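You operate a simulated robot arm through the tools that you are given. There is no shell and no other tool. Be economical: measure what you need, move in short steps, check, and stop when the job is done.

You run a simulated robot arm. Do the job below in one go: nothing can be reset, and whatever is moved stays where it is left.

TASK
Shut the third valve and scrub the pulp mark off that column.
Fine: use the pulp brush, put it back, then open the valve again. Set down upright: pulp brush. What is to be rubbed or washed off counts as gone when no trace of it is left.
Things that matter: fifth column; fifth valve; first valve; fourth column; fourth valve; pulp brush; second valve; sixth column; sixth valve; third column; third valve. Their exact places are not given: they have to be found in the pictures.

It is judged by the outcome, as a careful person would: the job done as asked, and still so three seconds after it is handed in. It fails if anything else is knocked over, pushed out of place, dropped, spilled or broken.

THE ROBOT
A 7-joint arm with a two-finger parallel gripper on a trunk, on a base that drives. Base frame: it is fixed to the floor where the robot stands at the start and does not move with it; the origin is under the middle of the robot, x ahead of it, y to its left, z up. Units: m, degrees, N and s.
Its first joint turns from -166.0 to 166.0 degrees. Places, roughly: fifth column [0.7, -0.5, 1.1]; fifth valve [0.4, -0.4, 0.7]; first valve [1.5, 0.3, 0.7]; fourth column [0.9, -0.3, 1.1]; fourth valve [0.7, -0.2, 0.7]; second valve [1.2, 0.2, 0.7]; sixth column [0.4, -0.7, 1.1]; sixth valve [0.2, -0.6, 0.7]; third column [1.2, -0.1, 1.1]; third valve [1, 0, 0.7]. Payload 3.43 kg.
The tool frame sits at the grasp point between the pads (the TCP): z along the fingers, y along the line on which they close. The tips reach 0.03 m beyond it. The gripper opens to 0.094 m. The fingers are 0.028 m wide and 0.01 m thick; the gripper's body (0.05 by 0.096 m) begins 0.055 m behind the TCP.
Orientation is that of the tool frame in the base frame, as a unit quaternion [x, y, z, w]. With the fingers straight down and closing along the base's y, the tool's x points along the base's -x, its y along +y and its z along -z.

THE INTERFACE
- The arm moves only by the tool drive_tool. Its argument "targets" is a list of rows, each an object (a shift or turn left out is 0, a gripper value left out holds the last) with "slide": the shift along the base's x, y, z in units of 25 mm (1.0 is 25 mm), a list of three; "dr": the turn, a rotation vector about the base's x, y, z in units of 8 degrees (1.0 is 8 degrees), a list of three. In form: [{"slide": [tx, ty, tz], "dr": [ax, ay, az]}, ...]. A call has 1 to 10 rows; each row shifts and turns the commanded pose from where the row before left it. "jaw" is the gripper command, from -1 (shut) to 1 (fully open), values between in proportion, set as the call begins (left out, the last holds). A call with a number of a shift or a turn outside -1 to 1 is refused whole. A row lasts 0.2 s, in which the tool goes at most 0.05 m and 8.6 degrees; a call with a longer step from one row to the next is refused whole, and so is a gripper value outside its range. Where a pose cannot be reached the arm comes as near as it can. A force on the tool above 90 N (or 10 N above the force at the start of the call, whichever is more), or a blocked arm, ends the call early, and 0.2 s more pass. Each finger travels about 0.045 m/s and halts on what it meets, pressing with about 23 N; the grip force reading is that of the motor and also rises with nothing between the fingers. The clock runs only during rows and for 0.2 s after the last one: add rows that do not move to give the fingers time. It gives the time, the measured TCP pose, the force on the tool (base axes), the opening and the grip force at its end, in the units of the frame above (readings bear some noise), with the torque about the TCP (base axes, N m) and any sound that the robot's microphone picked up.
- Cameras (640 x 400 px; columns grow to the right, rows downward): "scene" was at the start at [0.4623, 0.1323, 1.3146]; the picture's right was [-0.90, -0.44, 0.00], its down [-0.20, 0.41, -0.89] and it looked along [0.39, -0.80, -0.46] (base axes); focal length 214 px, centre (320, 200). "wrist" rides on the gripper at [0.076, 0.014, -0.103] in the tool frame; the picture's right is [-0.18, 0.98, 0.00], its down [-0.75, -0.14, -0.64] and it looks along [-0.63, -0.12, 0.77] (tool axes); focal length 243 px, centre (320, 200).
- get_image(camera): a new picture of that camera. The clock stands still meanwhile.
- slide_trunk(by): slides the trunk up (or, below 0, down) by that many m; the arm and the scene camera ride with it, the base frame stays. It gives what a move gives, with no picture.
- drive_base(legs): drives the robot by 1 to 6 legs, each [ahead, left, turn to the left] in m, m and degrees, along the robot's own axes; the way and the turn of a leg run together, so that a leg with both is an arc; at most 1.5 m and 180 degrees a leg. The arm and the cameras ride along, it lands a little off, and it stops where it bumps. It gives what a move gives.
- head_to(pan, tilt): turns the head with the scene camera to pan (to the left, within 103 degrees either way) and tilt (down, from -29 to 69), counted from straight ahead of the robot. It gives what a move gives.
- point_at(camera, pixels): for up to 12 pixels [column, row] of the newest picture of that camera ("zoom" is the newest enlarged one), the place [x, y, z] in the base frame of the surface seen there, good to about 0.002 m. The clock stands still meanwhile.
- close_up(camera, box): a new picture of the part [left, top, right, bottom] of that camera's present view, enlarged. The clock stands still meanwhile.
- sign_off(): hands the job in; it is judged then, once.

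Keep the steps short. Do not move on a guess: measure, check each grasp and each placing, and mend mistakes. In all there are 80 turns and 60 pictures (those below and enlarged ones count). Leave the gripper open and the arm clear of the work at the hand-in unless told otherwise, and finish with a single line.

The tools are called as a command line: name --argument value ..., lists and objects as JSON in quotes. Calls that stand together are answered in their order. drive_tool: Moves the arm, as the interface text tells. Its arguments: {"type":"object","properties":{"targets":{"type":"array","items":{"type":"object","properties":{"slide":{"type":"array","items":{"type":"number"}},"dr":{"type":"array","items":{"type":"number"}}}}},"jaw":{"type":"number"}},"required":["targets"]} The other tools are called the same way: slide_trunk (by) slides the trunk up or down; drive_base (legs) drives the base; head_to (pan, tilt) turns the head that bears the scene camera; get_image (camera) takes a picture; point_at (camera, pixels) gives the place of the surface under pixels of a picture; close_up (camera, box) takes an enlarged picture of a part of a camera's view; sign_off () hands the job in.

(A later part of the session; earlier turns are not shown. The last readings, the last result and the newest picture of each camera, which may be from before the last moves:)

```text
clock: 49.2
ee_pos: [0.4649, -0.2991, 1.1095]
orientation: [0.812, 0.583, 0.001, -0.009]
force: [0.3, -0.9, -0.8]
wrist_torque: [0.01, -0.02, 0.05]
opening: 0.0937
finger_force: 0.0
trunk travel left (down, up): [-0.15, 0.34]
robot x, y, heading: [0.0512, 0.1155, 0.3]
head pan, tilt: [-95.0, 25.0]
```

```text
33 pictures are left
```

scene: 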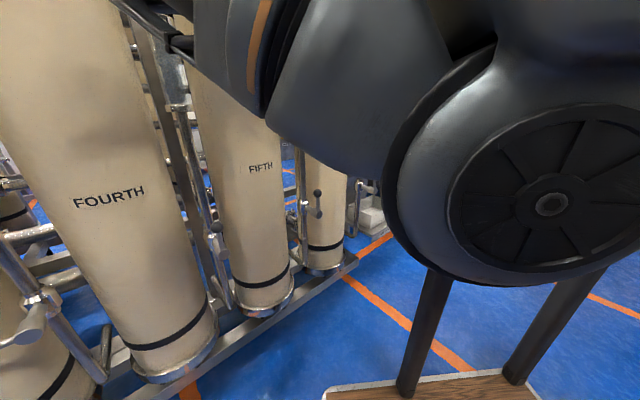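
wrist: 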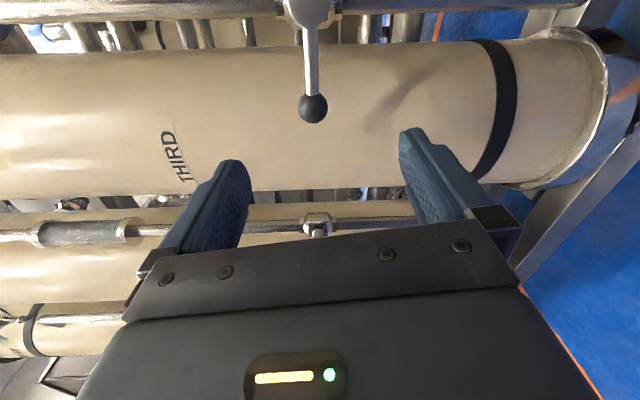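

The ledge is hidden behind the shoulder here. I'll sweep the tool around, clear of columns (≥0.2 m), toward the ledge and use the wrist camera.

drive_tool --targets '[{"slide": [-0.8, -0.7, 0]}, {"slide": [-0.8, -0.7, 0]}, {"slide": [-1, -0.5, 0]}, {"slide": [-1, -0.4, 0]}, {"slide": [-1, -0.3, 0]}, {"slide": [-1, -0.3, 0]}, {"slide": [-1, -0.3, 0]}, {"slide": [-1, -0.3, 0]}, {"slide": [-1, -0.3, 0]}, {"slide": [-1, -0.3, 0]}]'

get_image --camera "scene"

get_image --camera "wrist"

```text
clock: 51.4
ee_pos: [0.2233, -0.4009, 1.1098]
orientation: [0.812, 0.584, 0.004, -0.006]
force: [0.2, 0.7, 0.0]
wrist_torque: [0.02, 0.04, 0.0]
opening: 0.0938
finger_force: 0.1
trunk travel left (down, up): [-0.15, 0.34]
robot x, y, heading: [0.0511, 0.1178, 0.3]
head pan, tilt: [-95.0, 25.0]
```

```text
32 pictures are left
```

scene: 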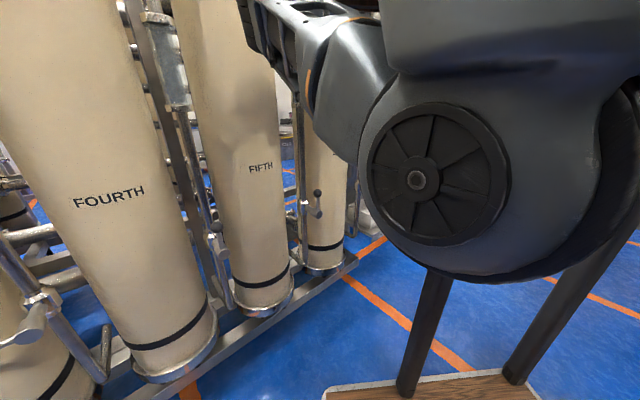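

```text
31 pictures are left
```

wrist: 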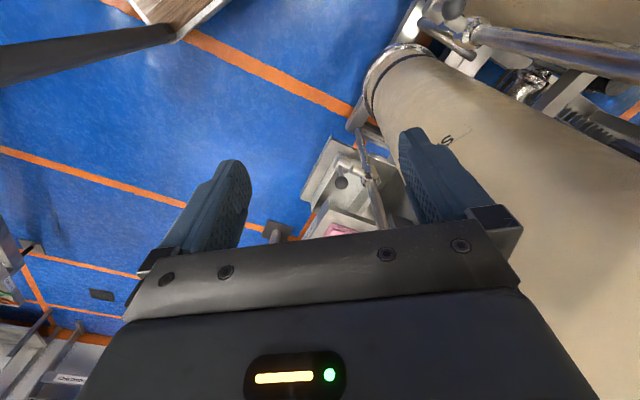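

drive_tool --targets '[{"slide": [-1, -0.7, 0]}, {"slide": [-1, -0.7, 0]}, {"slide": [-1, -0.7, 0]}, {"slide": [-1, -0.9, 0]}, {"slide": [-1, -0.9, 0]}, {"slide": [-1, -0.9, 0]}, {"slide": [-1, -0.9, 0]}, {"slide": [-1, -0.9, 0]}, {"slide": [-1, -0.9, 0]}]'

head_to --pan -80 --tilt 5

get_image --camera "wrist"

get_image --camera "scene"

```text
clock: 52.3
ee_pos: [0.2577, -0.4978, 1.1024]
orientation: [0.75, 0.661, 0.006, -0.016]
force: [0.7, -0.2, -0.2]
wrist_torque: [0.02, -0.01, -0.03]
opening: 0.0942
finger_force: 0.1
trunk travel left (down, up): [-0.15, 0.34]
robot x, y, heading: [0.0549, 0.1181, 0.2]
head pan, tilt: [-95.0, 25.0]
stopped in row 4: the arm was blocked; the commanded pose is now the measured one
```

```text
clock: 53.1
ee_pos: [0.2583, -0.4968, 1.1018]
orientation: [0.749, 0.662, 0.006, -0.016]
force: [0.8, 0.0, 0.5]
wrist_torque: [0.01, -0.02, -0.02]
opening: 0.0941
finger_force: 0.1
trunk travel left (down, up): [-0.15, 0.34]
robot x, y, heading: [0.0583, 0.1209, -0.0]
head pan, tilt: [-80.0, 5.0]
```

```text
30 pictures are left
```

wrist: 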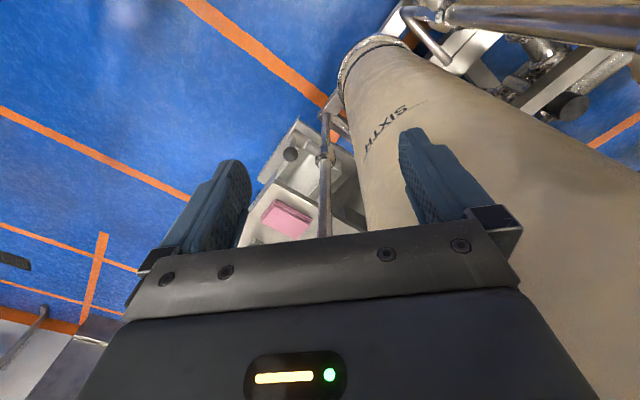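

```text
29 pictures are left
```

scene: 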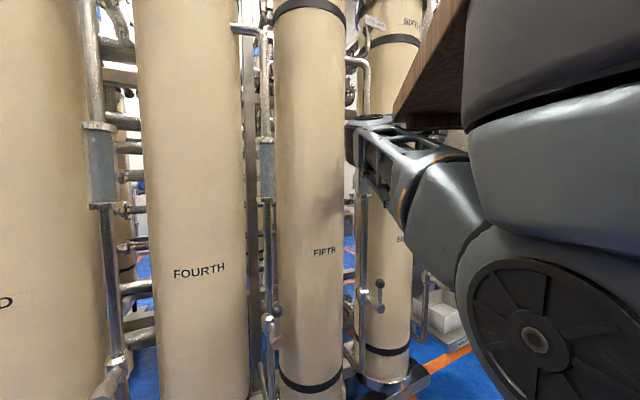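

Blocked again, and the TCP was pushed aside. I'll measure where the elbow is relative to the columns.

point_at --camera "scene" --pixels '[[350, 150], [360, 125], [380, 190], [440, 155], [430, 80], [360, 185], [400, 130], [395, 200], [310, 180], [360, 90]]'

close_up --camera "scene" --box '[320, 80, 480, 240]'

```text
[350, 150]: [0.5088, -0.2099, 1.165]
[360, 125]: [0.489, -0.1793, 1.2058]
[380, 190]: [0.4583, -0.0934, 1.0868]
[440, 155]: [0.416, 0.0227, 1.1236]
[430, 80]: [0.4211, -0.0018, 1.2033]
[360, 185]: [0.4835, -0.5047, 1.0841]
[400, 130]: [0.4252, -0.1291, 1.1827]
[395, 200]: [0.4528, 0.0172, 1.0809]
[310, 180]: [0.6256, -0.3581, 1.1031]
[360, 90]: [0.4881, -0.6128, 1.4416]
```

```text
2.50 times, centred on (400, 160) of scene
```

zoom: 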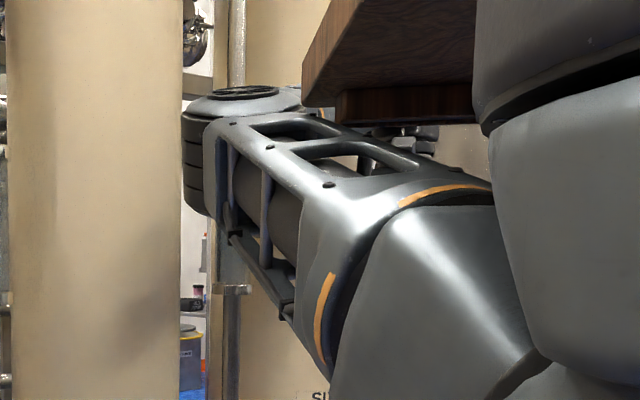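

No part touches the columns (elbow perp 0.5 vs 0.66), so it looks like the wrist-roll limit. I'll back up slightly and yaw the tool counter-clockwise about 85°, which unwinds the wrist.

drive_tool --targets '[{"slide": [-0.3, 0.8, 0], "dr": [0, 0, 1]}, {"slide": [-0.3, 0.8, 0], "dr": [0, 0, 1]}, {"slide": [-0.3, 0.8, 0], "dr": [0, 0, 1]}, {"slide": [-0.3, 0.4, 0], "dr": [0, 0, 1]}, {"slide": [-0.3, 0, 0], "dr": [0, 0, 1]}, {"slide": [-0.3, 0, 0], "dr": [0, 0, 1]}, {"slide": [-0.3, 0, 0], "dr": [0, 0, 1]}, {"slide": [-0.3, 0, 0], "dr": [0, 0, 1]}, {"slide": [-0.3, 0, 0], "dr": [0, 0, 1]}, {"slide": [-0.3, 0, 0], "dr": [0, 0, 1]}]'

drive_tool --targets '[{"slide": [-1, -0.5, 0]}, {"slide": [-1, -0.5, 0]}, {"slide": [-1, -0.5, 0]}, {"slide": [-1, -0.7, 0]}, {"slide": [-1, -0.8, 0]}]'

get_image --camera "wrist"

```text
clock: 55.5
ee_pos: [0.2219, -0.4402, 1.088]
orientation: [0.113, 0.993, 0.008, -0.022]
force: [0.0, 0.0, -0.3]
wrist_torque: [0.01, -0.02, 0.0]
opening: 0.0939
finger_force: 0.0
trunk travel left (down, up): [-0.15, 0.34]
robot x, y, heading: [0.054, 0.1174, 0.1]
head pan, tilt: [-80.0, 5.0]
stopped in row 10: the arm was blocked; the commanded pose is now the measured one
```

```text
clock: 56.3
ee_pos: [0.2637, -0.4968, 1.085]
orientation: [0.027, 0.999, 0.009, -0.025]
force: [0.2, -0.2, -0.7]
wrist_torque: [-0.01, 0.0, 0.03]
opening: 0.0939
finger_force: 0.0
trunk travel left (down, up): [-0.15, 0.34]
robot x, y, heading: [0.0502, 0.1212, 0.1]
head pan, tilt: [-80.0, 5.0]
stopped in row 3: the arm was blocked; the commanded pose is now the measured one
```

```text
27 pictures are left
```

wrist: 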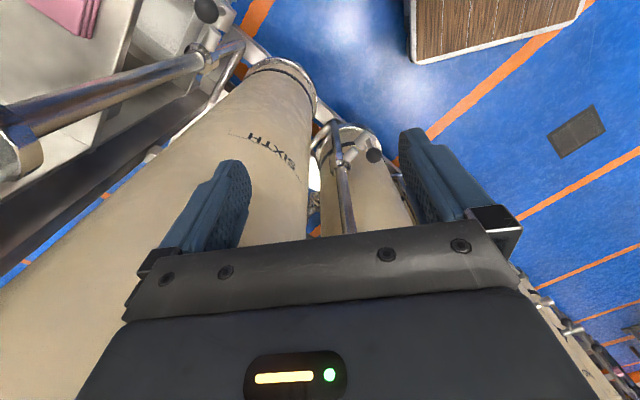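

Blocked again toward -x, regardless of yaw, so probably the upper link meets the board overhead (bottom ≈1.19). I'll lower the tool so the elbow drops, then retry.

drive_tool --targets '[{"slide": [-0.3, 0.6, -0.7]}, {"slide": [-0.3, 0.6, -0.7]}, {"slide": [-0.3, 0.6, -0.7]}, {"slide": [0, 0, -1]}, {"slide": [0, 0, -1]}, {"slide": [0, 0, -1]}]'

drive_tool --targets '[{"slide": [-1, -0.4, 0]}, {"slide": [-1, -0.4, 0]}, {"slide": [-1, -0.5, 0]}, {"slide": [-1, -0.6, 0]}]'

get_image --camera "scene"

```text
clock: 57.7
ee_pos: [0.2416, -0.4508, 0.9579]
orientation: [0.027, 0.999, 0.009, -0.025]
force: [-1.4, 0.3, 0.4]
wrist_torque: [-0.02, -0.02, -0.02]
opening: 0.0939
finger_force: 0.0
trunk travel left (down, up): [-0.15, 0.34]
robot x, y, heading: [0.0535, 0.1214, 0.1]
head pan, tilt: [-80.0, 5.0]
```

```text
clock: 58.7
ee_pos: [0.1408, -0.4976, 0.9564]
orientation: [0.027, 0.999, 0.009, -0.025]
force: [0.8, 0.0, -0.5]
wrist_torque: [0.0, 0.0, 0.03]
opening: 0.0941
finger_force: 0.1
trunk travel left (down, up): [-0.15, 0.34]
robot x, y, heading: [0.0526, 0.1212, 0.0]
head pan, tilt: [-80.0, 5.0]
```

```text
26 pictures are left
```

scene: 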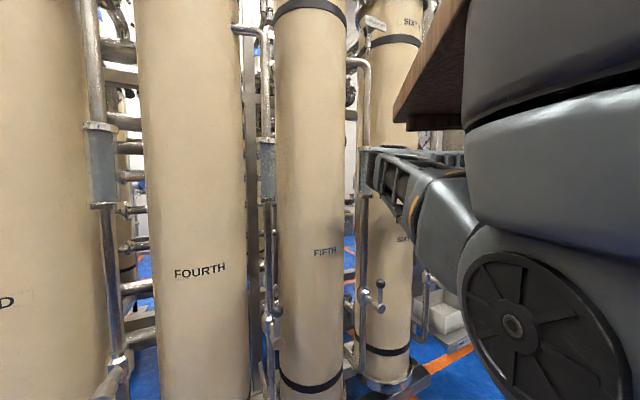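

That works. Continuing toward the ledge.

drive_tool --targets '[{"slide": [-1, -0.7, 0]}, {"slide": [-1, -0.7, 0]}, {"slide": [-1, -0.7, 0]}, {"slide": [-1, -0.9, 0.2]}, {"slide": [-0.7, -1, 0.4]}, {"slide": [-0.7, -1, 0.4]}]'

get_image --camera "wrist"

```text
clock: 60.1
ee_pos: [0.0436, -0.5611, 0.9692]
orientation: [0.027, 0.999, 0.007, -0.024]
force: [0.1, -0.1, 0.6]
wrist_torque: [0.01, 0.07, 0.03]
opening: 0.0941
finger_force: 0.0
out of reach, approached as far as the arm can: row 4, 5, 6
trunk travel left (down, up): [-0.15, 0.34]
robot x, y, heading: [0.0528, 0.1203, 0.5]
head pan, tilt: [-80.0, 5.0]
```

```text
25 pictures are left
```

wrist: 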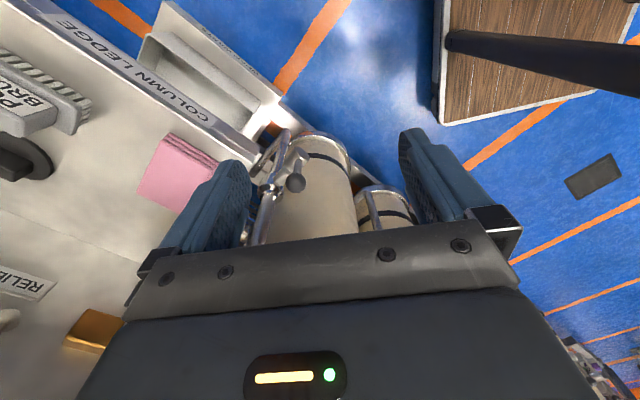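

The ledge is visible: pulp brush at (35,100). The arm says out of reach at this heading, so I'll measure the brush and then turn the base right a bit.

point_at --camera "wrist" --pixels '[[10, 118], [50, 100], [85, 105], [70, 125], [20, 70], [5, 165], [200, 100], [100, 230], [170, 170], [25, 285], [60, 60], [90, 325]]'

head_to --pan -103 --tilt 0

get_image --camera "scene"

```text
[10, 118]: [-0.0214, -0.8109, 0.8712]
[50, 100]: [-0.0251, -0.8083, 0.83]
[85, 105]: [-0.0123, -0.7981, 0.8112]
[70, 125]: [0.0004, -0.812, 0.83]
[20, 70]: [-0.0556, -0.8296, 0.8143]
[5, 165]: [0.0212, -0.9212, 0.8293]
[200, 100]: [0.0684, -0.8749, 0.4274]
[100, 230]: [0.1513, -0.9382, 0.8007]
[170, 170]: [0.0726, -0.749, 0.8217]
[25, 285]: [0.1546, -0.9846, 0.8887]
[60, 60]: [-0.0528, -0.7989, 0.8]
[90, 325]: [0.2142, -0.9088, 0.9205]
```

```text
clock: 61.0
ee_pos: [0.0435, -0.5609, 0.9691]
orientation: [0.027, 0.999, 0.009, -0.025]
force: [-0.2, 0.1, 0.4]
wrist_torque: [-0.03, 0.0, 0.02]
opening: 0.0939
finger_force: 0.0
trunk travel left (down, up): [-0.15, 0.34]
robot x, y, heading: [0.0527, 0.1214, 0.0]
head pan, tilt: [-103.0, 0.0]
```

```text
24 pictures are left
```

scene: 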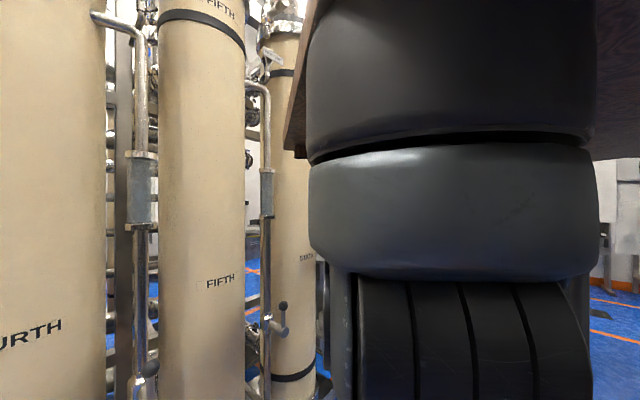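

The arm hangs beneath the board; the floor to the right is clear. I'll turn the base right by 40° so that the ledge comes into the arm's comfortable sector.

drive_base --legs '[[0, 0, -40]]'

head_to --pan -50 --tilt 15

get_image --camera "scene"

```text
clock: 63.2
ee_pos: [-0.3957, -0.3916, 0.9691]
orientation: [0.37, 0.929, 0.016, -0.02]
force: [-0.6, -0.2, -0.1]
wrist_torque: [-0.02, -0.03, 0.03]
opening: 0.0937
finger_force: 0.0
trunk travel left (down, up): [-0.15, 0.34]
robot x, y, heading: [0.0515, 0.1195, -40.4]
head pan, tilt: [-103.0, 0.0]
```

```text
clock: 64.5
ee_pos: [-0.3955, -0.3918, 0.9695]
orientation: [0.37, 0.929, 0.016, -0.021]
force: [1.2, -0.1, 0.1]
wrist_torque: [0.0, 0.0, 0.0]
opening: 0.094
finger_force: 0.0
trunk travel left (down, up): [-0.15, 0.34]
robot x, y, heading: [0.051, 0.1157, -40.4]
head pan, tilt: [-50.0, 15.0]
```

```text
23 pictures are left
```

scene: 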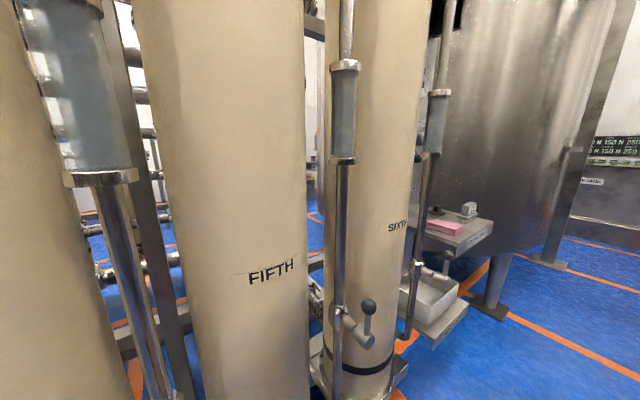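

Brush at (468,210) is now visible. Enlarging and measuring it and the tank nearby.

close_up --camera "scene" --box '[400, 180, 512, 250]'

point_at --camera "zoom" --pixels '[[340, 200], [360, 145], [390, 125], [425, 130], [385, 165], [440, 160], [335, 190], [440, 200], [430, 180], [370, 230], [540, 250], [560, 100]]'

point_at --camera "scene" --pixels '[[480, 150], [540, 150], [570, 120], [435, 110], [500, 40]]'

```text
5.71 times, centred on (456, 215) of scene
```

zoom: 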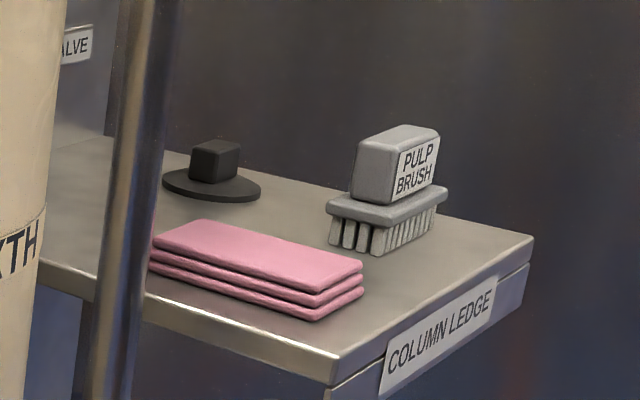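

```text
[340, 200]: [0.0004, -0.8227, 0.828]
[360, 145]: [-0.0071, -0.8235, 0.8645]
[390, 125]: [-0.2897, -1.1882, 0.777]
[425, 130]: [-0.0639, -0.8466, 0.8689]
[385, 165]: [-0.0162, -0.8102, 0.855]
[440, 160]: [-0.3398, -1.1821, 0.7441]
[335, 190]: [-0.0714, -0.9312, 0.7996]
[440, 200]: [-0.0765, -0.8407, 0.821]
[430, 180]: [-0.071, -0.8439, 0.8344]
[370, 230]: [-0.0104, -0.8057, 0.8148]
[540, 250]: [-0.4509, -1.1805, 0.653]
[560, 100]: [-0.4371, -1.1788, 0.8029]
```

```text
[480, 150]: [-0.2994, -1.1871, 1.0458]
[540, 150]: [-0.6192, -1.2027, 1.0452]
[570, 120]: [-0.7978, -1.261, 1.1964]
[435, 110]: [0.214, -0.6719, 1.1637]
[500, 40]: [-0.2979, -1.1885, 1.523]
```

The tank is far enough away. The brush is about (-0.035,-0.835), its long axis roughly along the row, top z 0.87 and flange z 0.83. I'll shift the base 0.1 m along the row for comfortable reach, then swing the tool over.

drive_base --legs '[[-0.022, -0.098, 0]]'

drive_tool --targets '[{"slide": [1, -0.9, 0.2], "dr": [0, 0, -0.25]}, {"slide": [1, -0.9, 0.2], "dr": [0, 0, -0.25]}, {"slide": [1, -0.9, 0.2], "dr": [0, 0, -0.25]}, {"slide": [1, -0.9, 0.2], "dr": [0, 0, -0.25]}, {"slide": [1, -0.9, 0.2], "dr": [0, 0, -0.25]}, {"slide": [1, -0.9, 0.2]}, {"slide": [1, -0.9, 0]}, {"slide": [1, -0.9, 0]}, {"slide": [1, -0.9, 0]}, {"slide": [1, -0.9, 0]}]'

get_image --camera "wrist"

```text
clock: 65.6
ee_pos: [-0.477, -0.4521, 0.9689]
orientation: [0.371, 0.928, 0.017, -0.02]
force: [-0.4, 0.1, -0.2]
wrist_torque: [0.01, 0.02, 0.01]
opening: 0.0939
finger_force: 0.1
trunk travel left (down, up): [-0.15, 0.34]
robot x, y, heading: [-0.0284, 0.0578, -40.4]
head pan, tilt: [-50.0, 15.0]
```

```text
clock: 67.8
ee_pos: [-0.2255, -0.6793, 1.0012]
orientation: [0.45, 0.893, 0.018, -0.018]
force: [-1.3, 0.0, 0.7]
wrist_torque: [-0.04, -0.05, -0.01]
opening: 0.0938
finger_force: 0.1
trunk travel left (down, up): [-0.15, 0.34]
robot x, y, heading: [-0.0273, 0.0597, -40.1]
head pan, tilt: [-50.0, 15.0]
```

```text
21 pictures are left
```

wrist: 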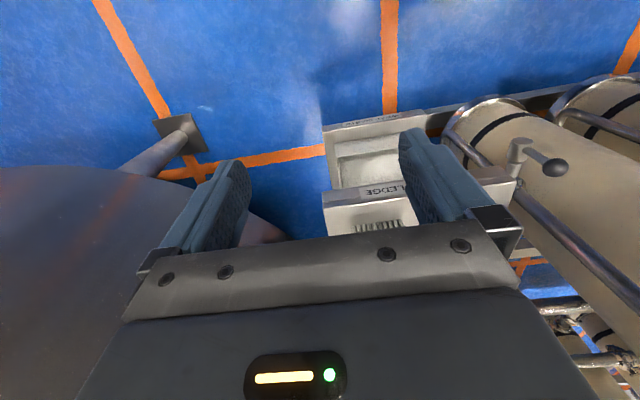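

Levelling the tool's 3° tilt and moving above the brush.

drive_tool --targets '[{"slide": [0.95, -0.78, 0], "dr": [-0.344, -0.115, 0]}, {"slide": [0.95, -0.78, 0]}, {"slide": [0.95, -0.78, 0]}, {"slide": [0.95, -0.78, 0]}, {"slide": [0.95, -0.78, 0]}, {"slide": [0.95, -0.78, 0]}, {"slide": [0.95, -0.78, 0]}, {"slide": [0.95, -0.78, 0]}]'

get_image --camera "wrist"

```text
clock: 69.6
ee_pos: [-0.0367, -0.8339, 0.9999]
orientation: [0.45, 0.893, 0.0, -0.001]
force: [0.0, -0.7, -0.3]
wrist_torque: [-0.01, 0.04, -0.01]
opening: 0.0941
finger_force: 0.2
trunk travel left (down, up): [-0.15, 0.34]
robot x, y, heading: [-0.0308, 0.0592, -40.1]
head pan, tilt: [-50.0, 15.0]
```

```text
20 pictures are left
```

wrist: 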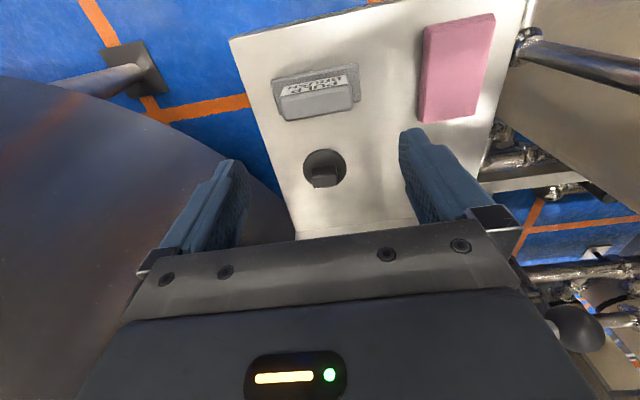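

Brush seen from above at (317,92). Measuring its handle corners.

close_up --camera "wrist" --box '[256, 52, 384, 132]'

point_at --camera "wrist" --pixels '[[281, 99], [351, 92], [284, 115], [349, 106], [316, 105], [276, 80], [357, 68], [358, 98]]'

```text
5.00 times, centred on (320, 92) of wrist
```

zoom: 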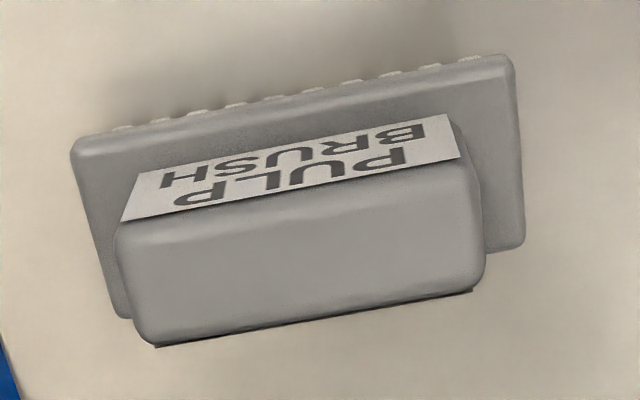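

```text
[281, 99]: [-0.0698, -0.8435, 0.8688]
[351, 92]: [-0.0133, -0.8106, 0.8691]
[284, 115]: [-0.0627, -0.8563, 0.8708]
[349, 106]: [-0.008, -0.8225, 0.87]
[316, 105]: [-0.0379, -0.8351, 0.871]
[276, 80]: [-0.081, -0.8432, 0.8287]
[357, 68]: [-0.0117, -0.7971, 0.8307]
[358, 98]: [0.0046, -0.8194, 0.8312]
```

Handle ≈0.065 long, azimuth ≈31.5°, centre (-0.037,-0.836), top z 0.871. I'll yaw -5° and descend so the fingers straddle its length, tips just above the flange.

drive_tool --targets '[{"slide": [0, -0.08, -0.5], "dr": [0, 0, -0.625]}, {"slide": [0, 0, -0.95]}, {"slide": [0, 0, -0.95]}, {"slide": [0, 0, -0.95]}, {"slide": [0, 0, -0.95]}, {"slide": [0, 0, -0.5]}, {"slide": [0, 0, -0.48]}]'

get_image --camera "wrist"

```text
clock: 71.2
ee_pos: [-0.036, -0.8354, 0.8661]
orientation: [0.489, 0.872, 0.0, 0.0]
force: [1.2, 0.3, -0.1]
wrist_torque: [-0.04, -0.03, 0.0]
opening: 0.0941
finger_force: 0.0
trunk travel left (down, up): [-0.15, 0.34]
robot x, y, heading: [-0.0273, 0.054, -40.1]
head pan, tilt: [-50.0, 15.0]
```

```text
18 pictures are left
```

wrist: 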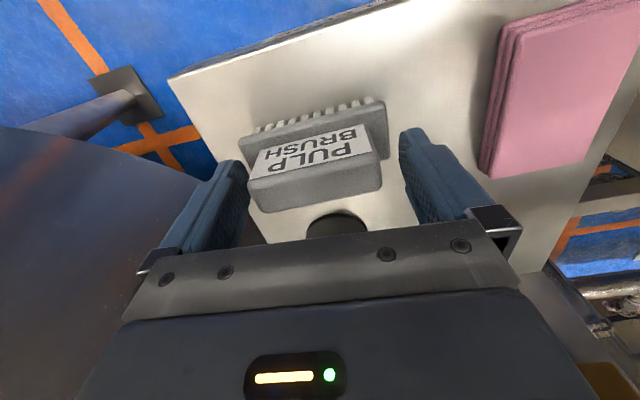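

The handle sits between the fingers. Closing.

drive_tool --targets '[{}, {}, {}, {}]' --jaw -1

drive_tool --targets '[{"slide": [0, 0, 0.5]}, {"slide": [0, 0, 0.8]}, {"slide": [0, 0, 1]}, {"slide": [0, 0, 1]}, {"slide": [0, 0, 1]}]'

get_image --camera "wrist"

```text
clock: 72.2
ee_pos: [-0.0371, -0.836, 0.8665]
orientation: [0.489, 0.873, 0.0, -0.001]
force: [0.1, -0.2, -0.7]
wrist_torque: [0.0, -0.01, -0.02]
opening: 0.0737
finger_force: 23.0
trunk travel left (down, up): [-0.15, 0.34]
robot x, y, heading: [-0.0261, 0.0573, -40.2]
head pan, tilt: [-50.0, 15.0]
```

```text
clock: 73.4
ee_pos: [-0.0375, -0.8376, 0.9749]
orientation: [0.489, 0.872, -0.001, 0.0]
force: [0.3, 1.1, -0.6]
wrist_torque: [0.04, 0.02, 0.0]
opening: 0.0736
finger_force: 22.9
trunk travel left (down, up): [-0.15, 0.34]
robot x, y, heading: [-0.0302, 0.0605, -40.2]
head pan, tilt: [-50.0, 15.0]
```

```text
17 pictures are left
```

wrist: 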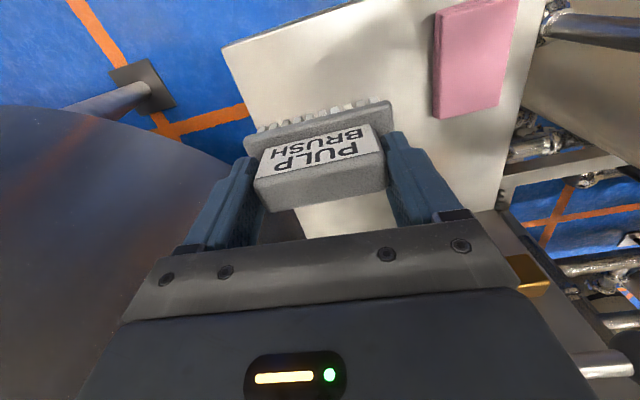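

The brush is held (opening 0.0737). I'll pull the tool back toward the robot to a compact pose before driving.

drive_tool --targets '[{"slide": [-0.5, 0.9, 0.1]}, {"slide": [-0.5, 0.9, 0.1]}, {"slide": [-0.5, 0.9, 0.1]}, {"slide": [-0.3, 0.95, 0]}, {"slide": [-0.2, 0.95, 0]}, {"slide": [-0.2, 0.95, 0]}, {"slide": [-0.2, 0.95, 0]}, {"slide": [-0.2, 0.95, 0]}, {"slide": [-0.2, 0.95, 0]}, {"slide": [-0.2, 0.95, 0]}]'

drive_tool --targets '[{"slide": [-0.2, 0.95, 0]}, {"slide": [-0.2, 0.95, 0]}, {"slide": [-0.2, 0.95, 0]}, {"slide": [-0.2, 0.95, 0]}]'

get_image --camera "scene"

```text
clock: 75.6
ee_pos: [-0.11, -0.6002, 0.982]
orientation: [0.488, 0.873, 0.0, 0.0]
force: [0.7, -1.2, -0.5]
wrist_torque: [-0.03, 0.01, -0.02]
opening: 0.0738
finger_force: 23.3
trunk travel left (down, up): [-0.15, 0.34]
robot x, y, heading: [-0.0278, 0.0598, -40.3]
head pan, tilt: [-50.0, 15.0]
```

```text
clock: 76.6
ee_pos: [-0.1321, -0.5076, 0.9835]
orientation: [0.488, 0.873, 0.0, 0.001]
force: [-0.4, -0.1, -0.5]
wrist_torque: [0.0, 0.01, -0.06]
opening: 0.074
finger_force: 22.9
trunk travel left (down, up): [-0.15, 0.34]
robot x, y, heading: [-0.0233, 0.0578, -40.3]
head pan, tilt: [-50.0, 15.0]
```

```text
16 pictures are left
```

scene: 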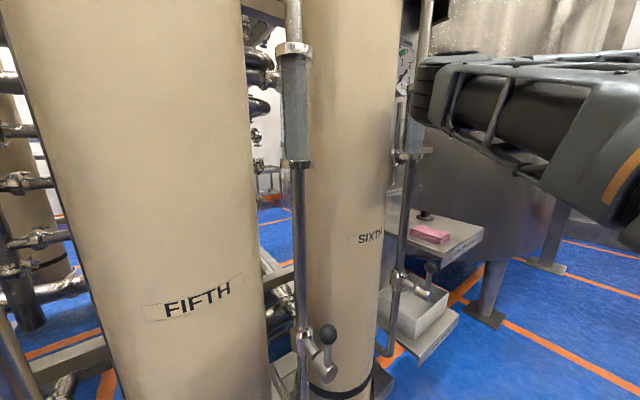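

Elbow and brush are clear. Back away from the row, turn left 99°, then approach the third column.

drive_base --legs '[[-0.146, 0.034, 0], [0, 0, 99], [0.103, -0.288, 0]]'

head_to --pan -75 --tilt 10

get_image --camera "scene"

```text
clock: 78.9
ee_pos: [-0.1495, -0.3907, 0.9828]
orientation: [0.444, 0.896, 0.0, 0.0]
force: [-1.0, -0.6, -1.1]
wrist_torque: [0.03, 0.02, 0.02]
opening: 0.0738
finger_force: 22.5
trunk travel left (down, up): [-0.15, 0.34]
robot x, y, heading: [-0.0998, 0.185, -34.5]
head pan, tilt: [-50.0, 15.0]
stopped in leg 2: the robot was blocked; the commanded pose is now the measured one
```

```text
clock: 79.8
ee_pos: [-0.1491, -0.3908, 0.9819]
orientation: [0.444, 0.896, 0.0, 0.0]
force: [0.3, -0.4, -0.1]
wrist_torque: [0.01, -0.03, -0.02]
opening: 0.0739
finger_force: 23.4
trunk travel left (down, up): [-0.15, 0.34]
robot x, y, heading: [-0.1008, 0.1817, -34.6]
head pan, tilt: [-75.0, 10.0]
```

```text
15 pictures are left
```

scene: 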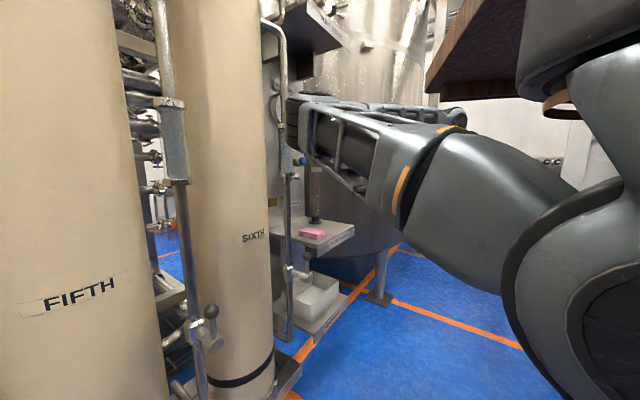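

The base stopped after about 5° of turning. I'll measure whether the elbow is near the sixth pipe or something behind the robot blocked it.

point_at --camera "scene" --pixels '[[295, 125], [310, 110], [300, 150], [282, 100], [285, 190], [270, 130], [350, 130], [305, 20]]'

head_to --pan 100 --tilt 40

get_image --camera "scene"

```text
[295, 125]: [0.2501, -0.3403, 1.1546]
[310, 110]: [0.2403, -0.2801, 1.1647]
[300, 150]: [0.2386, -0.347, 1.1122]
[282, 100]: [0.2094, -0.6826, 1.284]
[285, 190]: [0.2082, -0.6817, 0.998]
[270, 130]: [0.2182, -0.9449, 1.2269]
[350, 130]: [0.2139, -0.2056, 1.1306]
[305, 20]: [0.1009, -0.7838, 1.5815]
```

```text
clock: 82.4
ee_pos: [-0.1485, -0.3905, 0.9823]
orientation: [0.444, 0.896, 0.0, 0.0]
force: [0.2, 0.7, -0.3]
wrist_torque: [-0.03, -0.02, -0.01]
opening: 0.0738
finger_force: 22.9
trunk travel left (down, up): [-0.15, 0.34]
robot x, y, heading: [-0.1022, 0.1843, -34.7]
head pan, tilt: [100.0, 40.0]
```

```text
14 pictures are left
```

scene: 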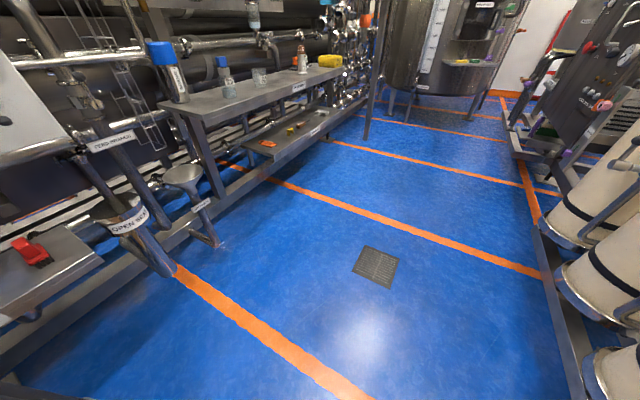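

The elbow is clear; the base's rear corner must have met the equipment behind. I'll go back to where turning worked before, then turn.

drive_base --legs '[[0.146, 0.037, 0], [0, 0, 93.6]]'

```text
clock: 87.8
ee_pos: [0.6129, 0.1373, 0.982]
orientation: [-0.361, 0.933, 0.0, 0.0]
force: [-0.5, -0.5, -1.0]
wrist_torque: [0.0, 0.02, 0.0]
opening: 0.0734
finger_force: 23.1
trunk travel left (down, up): [-0.15, 0.34]
robot x, y, heading: [0.0388, 0.1354, 60.8]
head pan, tilt: [100.0, 40.0]
```

Turned fine. Now approach the third column.

drive_base --legs '[[0.056, -0.13, 0]]'

head_to --pan -80 --tilt 10

get_image --camera "scene"

```text
clock: 89.2
ee_pos: [0.753, 0.1202, 0.9817]
orientation: [-0.361, 0.933, 0.0, 0.0]
force: [0.1, -0.5, -0.6]
wrist_torque: [-0.03, -0.03, -0.01]
opening: 0.0739
finger_force: 23.0
trunk travel left (down, up): [-0.15, 0.34]
robot x, y, heading: [0.1794, 0.1194, 60.5]
head pan, tilt: [100.0, 40.0]
```

```text
clock: 91.8
ee_pos: [0.7523, 0.1225, 0.9828]
orientation: [-0.361, 0.932, 0.0, -0.001]
force: [-0.6, 0.2, -0.2]
wrist_torque: [0.01, -0.03, 0.01]
opening: 0.0739
finger_force: 23.0
trunk travel left (down, up): [-0.15, 0.34]
robot x, y, heading: [0.1794, 0.1154, 60.4]
head pan, tilt: [-80.0, 10.0]
```

```text
13 pictures are left
```

scene: 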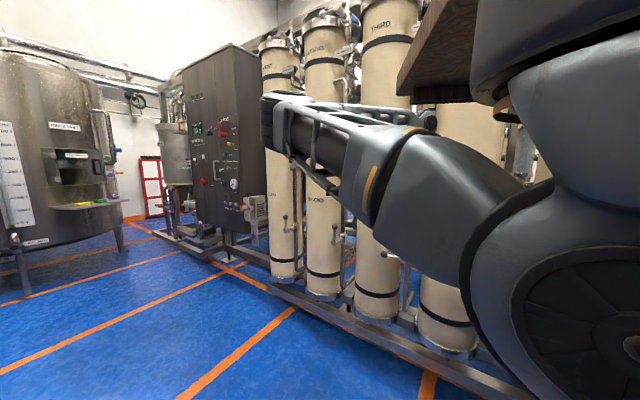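

Tool y lies along the column's normal, so a plain 90° pitch brings the bristles to face the mark, brush vertical. First raise the trunk 0.2 to get the arm at mark height, then pitch while approaching a 10 cm standoff.

slide_trunk --by 0.2

drive_tool --targets '[{"slide": [0.6, 0.1, -0.1], "dr": [-0.708, -0.615, 0]}, {"slide": [0.6, 0.1, -0.1], "dr": [-0.708, -0.615, 0]}, {"slide": [0.6, 0.1, -0.1], "dr": [-0.708, -0.615, 0]}, {"slide": [0.6, 0.1, -0.1], "dr": [-0.708, -0.615, 0]}, {"slide": [0.6, 0.1, -0.1], "dr": [-0.708, -0.615, 0]}, {"slide": [0.6, 0.1, -0.1], "dr": [-0.708, -0.615, 0]}]'

drive_tool --targets '[{"slide": [0.8, 0.1, 0], "dr": [-0.708, -0.615, 0]}, {"slide": [0.8, 0.1, 0], "dr": [-0.708, -0.615, 0]}, {"slide": [0.8, 0.1, 0], "dr": [-0.708, -0.615, 0]}, {"slide": [0.8, 0.1, 0], "dr": [-0.708, -0.615, 0]}, {"slide": [0.8, 0.1, 0], "dr": [-0.708, -0.615, 0]}, {"slide": [0.8, 0.1, 0], "dr": [-0.708, -0.615, 0]}]'

get_image --camera "wrist"

```text
clock: 94.0
ee_pos: [0.7521, 0.1216, 1.1822]
orientation: [-0.361, 0.933, 0.0, 0.0]
force: [-0.8, -0.2, -0.7]
wrist_torque: [-0.01, -0.02, -0.01]
opening: 0.0736
finger_force: 23.1
trunk travel left (down, up): [-0.35, 0.14]
robot x, y, heading: [0.1758, 0.1171, 60.5]
head pan, tilt: [-80.0, 10.0]
```

```text
clock: 95.4
ee_pos: [0.8431, 0.1375, 1.1686]
orientation: [-0.333, 0.861, -0.361, 0.131]
force: [0.2, 0.1, -0.7]
wrist_torque: [0.01, 0.04, 0.02]
opening: 0.0737
finger_force: 23.2
trunk travel left (down, up): [-0.35, 0.14]
robot x, y, heading: [0.1758, 0.113, 60.4]
head pan, tilt: [-80.0, 10.0]
```

```text
clock: 96.8
ee_pos: [0.9629, 0.1539, 1.1678]
orientation: [0.254, -0.659, 0.666, -0.241]
force: [-0.2, 0.9, -0.4]
wrist_torque: [0.01, 0.02, -0.01]
opening: 0.0735
finger_force: 23.0
trunk travel left (down, up): [-0.35, 0.14]
robot x, y, heading: [0.1757, 0.1154, 60.5]
head pan, tilt: [-80.0, 10.0]
```

```text
12 pictures are left
```

wrist: 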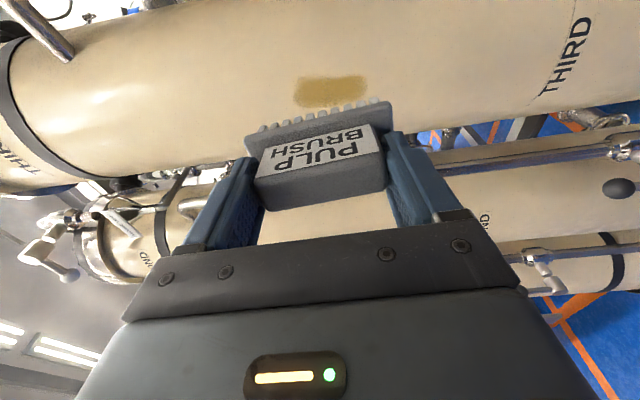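

The bristles face the column, with the mark visible at (333,90). Measuring the mark's edges and the column surface.

point_at --camera "wrist" --pixels '[[333, 90], [296, 92], [368, 86], [330, 77], [333, 105], [333, 40], [330, 120], [230, 60], [230, 100], [230, 140]]'

```text
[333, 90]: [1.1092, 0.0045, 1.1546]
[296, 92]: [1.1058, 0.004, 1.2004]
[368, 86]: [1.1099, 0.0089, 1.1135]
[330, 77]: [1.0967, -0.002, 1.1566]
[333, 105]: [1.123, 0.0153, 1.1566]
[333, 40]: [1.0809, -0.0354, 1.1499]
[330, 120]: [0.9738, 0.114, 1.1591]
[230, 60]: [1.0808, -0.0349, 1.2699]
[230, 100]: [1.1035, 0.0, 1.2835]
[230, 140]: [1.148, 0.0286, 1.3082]
```

The column fits centre (1.195,-0.09), r 0.1275; the mark spans z≈1.11–1.205 and about 3 cm of arc. Moving to ~9 mm before contact, centred on the mark.

drive_tool --targets '[{"slide": [0.645, -0.615, -0.08]}, {"slide": [0.645, -0.615, -0.08]}, {"slide": [0.645, -0.615, -0.08]}, {"slide": [0.645, -0.615, -0.08]}, {"slide": [0.645, -0.615, -0.08]}, {"slide": [0.645, -0.615, -0.08]}]'

drive_tool --targets '[{"slide": [0.105, -0.12, 0]}, {"slide": [0.105, -0.12, 0]}, {"slide": [0.08, -0.09, 0]}, {}]'

```text
clock: 98.2
ee_pos: [1.0577, 0.0589, 1.1576]
orientation: [0.255, -0.66, 0.665, -0.24]
force: [-0.1, 0.0, -1.3]
wrist_torque: [0.01, 0.04, 0.0]
opening: 0.0737
finger_force: 22.7
trunk travel left (down, up): [-0.35, 0.14]
robot x, y, heading: [0.1784, 0.1207, 60.6]
head pan, tilt: [-80.0, 10.0]
```

```text
clock: 99.2
ee_pos: [1.0659, 0.0531, 1.1569]
orientation: [0.256, -0.659, 0.665, -0.24]
force: [-11.9, 14.5, -3.3]
wrist_torque: [0.05, 0.02, -0.22]
opening: 0.0737
finger_force: 22.7
trunk travel left (down, up): [-0.35, 0.14]
robot x, y, heading: [0.1755, 0.1183, 60.7]
head pan, tilt: [-80.0, 10.0]
```

Contact with ~19 N. Scrubbing with vertical strokes through the middle, then with slight sideways offsets.

drive_tool --targets '[{"slide": [0, 0, 0.8]}, {"slide": [0, 0, 0.8]}, {"slide": [0, 0, -0.8]}, {"slide": [0, 0, -0.8]}, {"slide": [0, 0, -0.8]}, {"slide": [0, 0, -0.8]}, {"slide": [0, 0, 0.8]}, {"slide": [0, 0, 0.8]}, {"slide": [0, 0, 0.8]}, {"slide": [0, 0, 0.8]}]'

drive_tool --targets '[{"slide": [0.38, 0.27, 0]}, {"slide": [0.1, 0.06, -0.8]}, {"slide": [0, 0, -0.8]}, {"slide": [0, 0, -0.8]}, {"slide": [0, 0, -0.8]}, {"slide": [0, 0, 0.8]}, {"slide": [0, 0, 0.8]}, {"slide": [0, 0, 0.8]}, {"slide": [0, 0, 0.8]}]'

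drive_tool --targets '[{"slide": [-0.48, -0.42, 0]}, {"slide": [-0.45, -0.45, 0]}, {"slide": [0, 0, -0.8]}, {"slide": [0, 0, -0.8]}, {"slide": [0, 0, -0.8]}, {"slide": [0, 0, -0.8]}, {"slide": [0, 0, 0.8]}, {"slide": [0, 0, 0.8]}, {"slide": [0, 0, 0.8]}, {"slide": [0, 0, 0.8]}]'

drive_tool --targets '[{"slide": [0.45, 0.45, -1]}, {"slide": [-0.6, 0.7, -0.6]}, {"slide": [-0.6, 0.7, 0]}, {"slide": [-0.6, 0.7, 0]}, {"slide": [-0.6, 0.7, 0]}, {"slide": [-0.6, 0.7, 0]}]'

get_image --camera "wrist"

```text
clock: 101.4
ee_pos: [1.0664, 0.0524, 1.1964]
orientation: [0.254, -0.659, 0.666, -0.241]
force: [0.5, 0.0, -0.9]
wrist_torque: [-0.03, -0.01, -0.03]
opening: 0.0739
finger_force: 23.1
trunk travel left (down, up): [-0.35, 0.14]
robot x, y, heading: [0.1729, 0.115, 60.5]
head pan, tilt: [-80.0, 10.0]
```

```text
clock: 103.4
ee_pos: [1.0767, 0.0601, 1.1954]
orientation: [0.255, -0.659, 0.666, -0.24]
force: [0.4, -1.3, -1.8]
wrist_torque: [0.02, 0.0, 0.01]
opening: 0.0738
finger_force: 23.4
trunk travel left (down, up): [-0.35, 0.14]
robot x, y, heading: [0.1749, 0.1198, 60.5]
head pan, tilt: [-80.0, 10.0]
```

```text
clock: 105.6
ee_pos: [1.0548, 0.0382, 1.1979]
orientation: [0.256, -0.659, 0.666, -0.24]
force: [-7.9, 10.7, -2.8]
wrist_torque: [0.06, 0.0, 0.16]
opening: 0.0735
finger_force: 23.6
trunk travel left (down, up): [-0.35, 0.14]
robot x, y, heading: [0.1744, 0.116, 60.6]
head pan, tilt: [-80.0, 10.0]
```

```text
clock: 107.0
ee_pos: [0.9916, 0.136, 1.1557]
orientation: [0.254, -0.66, 0.665, -0.24]
force: [0.0, 0.6, -0.8]
wrist_torque: [0.0, 0.03, 0.04]
opening: 0.0736
finger_force: 22.9
trunk travel left (down, up): [-0.35, 0.14]
robot x, y, heading: [0.1762, 0.1176, 60.8]
head pan, tilt: [-80.0, 10.0]
```

```text
11 pictures are left
```

wrist: 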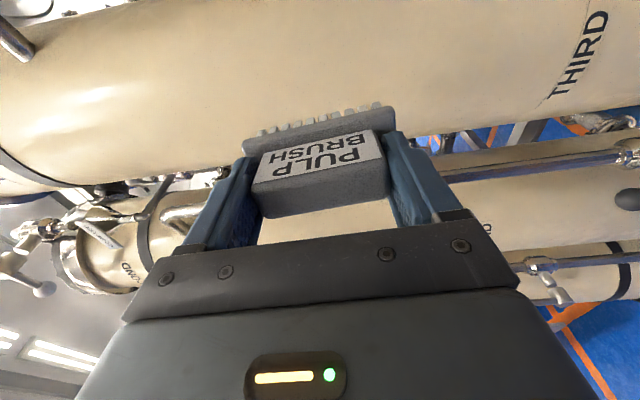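

The mark appears gone. Checking enlarged for any trace.

close_up --camera "wrist" --box '[240, 0, 440, 125]'

```text
3.20 times, centred on (340, 62) of wrist
```

zoom: 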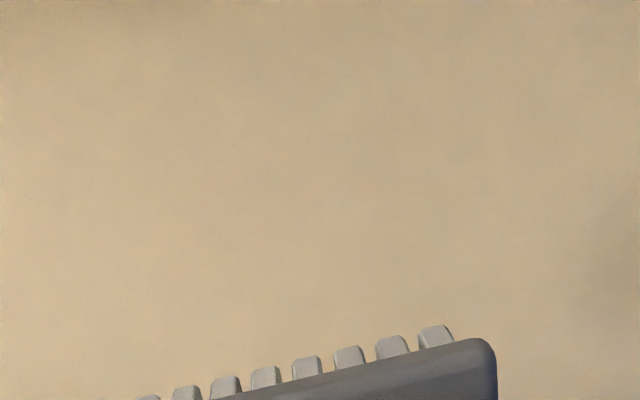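

Clean where visible. Checking that the visible area covers the whole former mark.

point_at --camera "wrist" --pixels '[[333, 40], [333, 70], [333, 90], [333, 103], [290, 105], [370, 95]]'

```text
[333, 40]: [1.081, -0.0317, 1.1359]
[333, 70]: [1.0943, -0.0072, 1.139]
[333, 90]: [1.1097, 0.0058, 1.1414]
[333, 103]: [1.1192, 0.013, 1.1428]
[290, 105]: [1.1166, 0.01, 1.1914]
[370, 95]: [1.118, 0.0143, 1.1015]
```

The far-left edge of the old mark is just behind the brush; retreat a bit more and look again.

drive_tool --targets '[{"slide": [-0.7, 0.4, 0]}, {"slide": [-0.7, 0.4, 0]}, {"slide": [-0.6, 0.4, 0]}]'

close_up --camera "wrist" --box '[220, 10, 460, 160]'

point_at --camera "zoom" --pixels '[[300, 200], [300, 250], [300, 150]]'

```text
clock: 107.8
ee_pos: [0.9418, 0.1655, 1.1547]
orientation: [0.255, -0.66, 0.665, -0.24]
force: [0.2, 0.2, -0.5]
wrist_torque: [0.03, 0.0, -0.03]
opening: 0.0734
finger_force: 22.2
trunk travel left (down, up): [-0.35, 0.14]
robot x, y, heading: [0.1766, 0.1188, 60.8]
head pan, tilt: [-80.0, 10.0]
```

```text
2.67 times, centred on (340, 85) of wrist
```

zoom: 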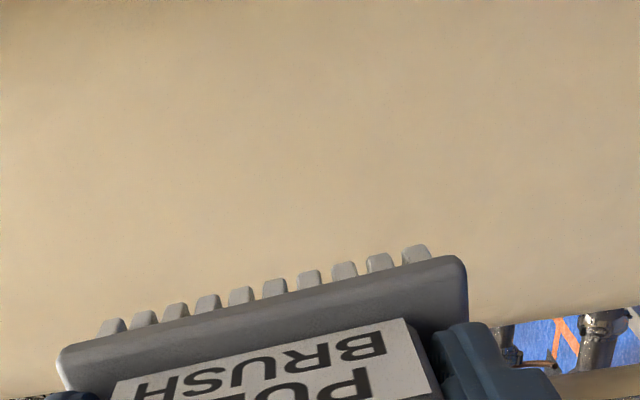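

```text
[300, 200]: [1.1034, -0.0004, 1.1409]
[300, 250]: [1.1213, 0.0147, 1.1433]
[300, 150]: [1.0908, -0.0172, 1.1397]
```

No trace of the mark remains. Now reverse: pitch the tool back down while retreating, then lower the trunk.

drive_tool --targets '[{"slide": [-0.63, -0.15, 0.09], "dr": [0.708, 0.615, 0]}, {"slide": [-0.63, -0.15, 0.09], "dr": [0.708, 0.615, 0]}, {"slide": [-0.63, -0.15, 0.09], "dr": [0.708, 0.615, 0]}, {"slide": [-0.63, -0.15, 0.09], "dr": [0.708, 0.615, 0]}, {"slide": [-0.63, -0.15, 0.09], "dr": [0.708, 0.615, 0]}, {"slide": [-0.63, -0.15, 0.09], "dr": [0.708, 0.615, 0]}]'

drive_tool --targets '[{"slide": [-0.63, -0.15, 0.09], "dr": [0.708, 0.615, 0]}, {"slide": [-0.63, -0.15, 0.09], "dr": [0.708, 0.615, 0]}, {"slide": [-0.63, -0.15, 0.09], "dr": [0.708, 0.615, 0]}, {"slide": [-0.63, -0.15, 0.09], "dr": [0.708, 0.615, 0]}, {"slide": [-0.63, -0.15, 0.09], "dr": [0.708, 0.615, 0]}, {"slide": [-0.63, -0.15, 0.09], "dr": [0.708, 0.615, 0]}]'

slide_trunk --by -0.2

```text
clock: 109.2
ee_pos: [0.8469, 0.1441, 1.1696]
orientation: [-0.334, 0.862, -0.359, 0.129]
force: [0.3, 0.1, -1.3]
wrist_torque: [0.0, 0.03, 0.01]
opening: 0.0737
finger_force: 23.5
trunk travel left (down, up): [-0.35, 0.14]
robot x, y, heading: [0.1754, 0.1145, 60.5]
head pan, tilt: [-80.0, 10.0]
```

```text
clock: 110.6
ee_pos: [0.7507, 0.1215, 1.1826]
orientation: [-0.361, 0.933, 0.0, -0.001]
force: [0.0, 0.4, -0.8]
wrist_torque: [-0.02, -0.01, -0.01]
opening: 0.0738
finger_force: 23.3
trunk travel left (down, up): [-0.35, 0.14]
robot x, y, heading: [0.1758, 0.1155, 60.5]
head pan, tilt: [-80.0, 10.0]
```

```text
clock: 112.8
ee_pos: [0.752, 0.1198, 0.982]
orientation: [-0.361, 0.933, 0.001, 0.001]
force: [0.4, -0.3, -1.4]
wrist_torque: [-0.01, -0.01, 0.03]
opening: 0.0735
finger_force: 23.2
trunk travel left (down, up): [-0.15, 0.34]
robot x, y, heading: [0.1726, 0.12, 60.6]
head pan, tilt: [-80.0, 10.0]
```

Arm is back in the compact pose. Driving back along the known path to the ledge.

drive_base --legs '[[-0.055, 0.127, 0], [0, 0, -100.8]]'

```text
clock: 118.3
ee_pos: [-0.0463, -0.4364, 0.9828]
orientation: [0.473, 0.881, 0.0, 0.0]
force: [-0.1, 0.0, -0.7]
wrist_torque: [0.01, 0.03, -0.01]
opening: 0.0736
finger_force: 23.4
trunk travel left (down, up): [-0.15, 0.34]
robot x, y, heading: [0.0342, 0.1317, -38.3]
head pan, tilt: [-80.0, 10.0]
```

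drive_base --legs '[[-0.004, -0.098, -1.9]]'

head_to --pan -50 --tilt 15

```text
clock: 119.4
ee_pos: [-0.1323, -0.5063, 0.9834]
orientation: [0.489, 0.872, 0.0, 0.0]
force: [0.2, -0.2, -1.3]
wrist_torque: [0.02, -0.02, 0.01]
opening: 0.0738
finger_force: 23.3
trunk travel left (down, up): [-0.15, 0.34]
robot x, y, heading: [-0.0278, 0.0569, -40.5]
head pan, tilt: [-80.0, 10.0]
```

```text
clock: 120.4
ee_pos: [-0.1319, -0.507, 0.9813]
orientation: [0.489, 0.872, 0.0, -0.001]
force: [-0.5, 0.5, -1.5]
wrist_torque: [0.02, 0.04, -0.02]
opening: 0.0737
finger_force: 23.2
trunk travel left (down, up): [-0.15, 0.34]
robot x, y, heading: [-0.0264, 0.0576, -40.1]
head pan, tilt: [-50.0, 15.0]
```

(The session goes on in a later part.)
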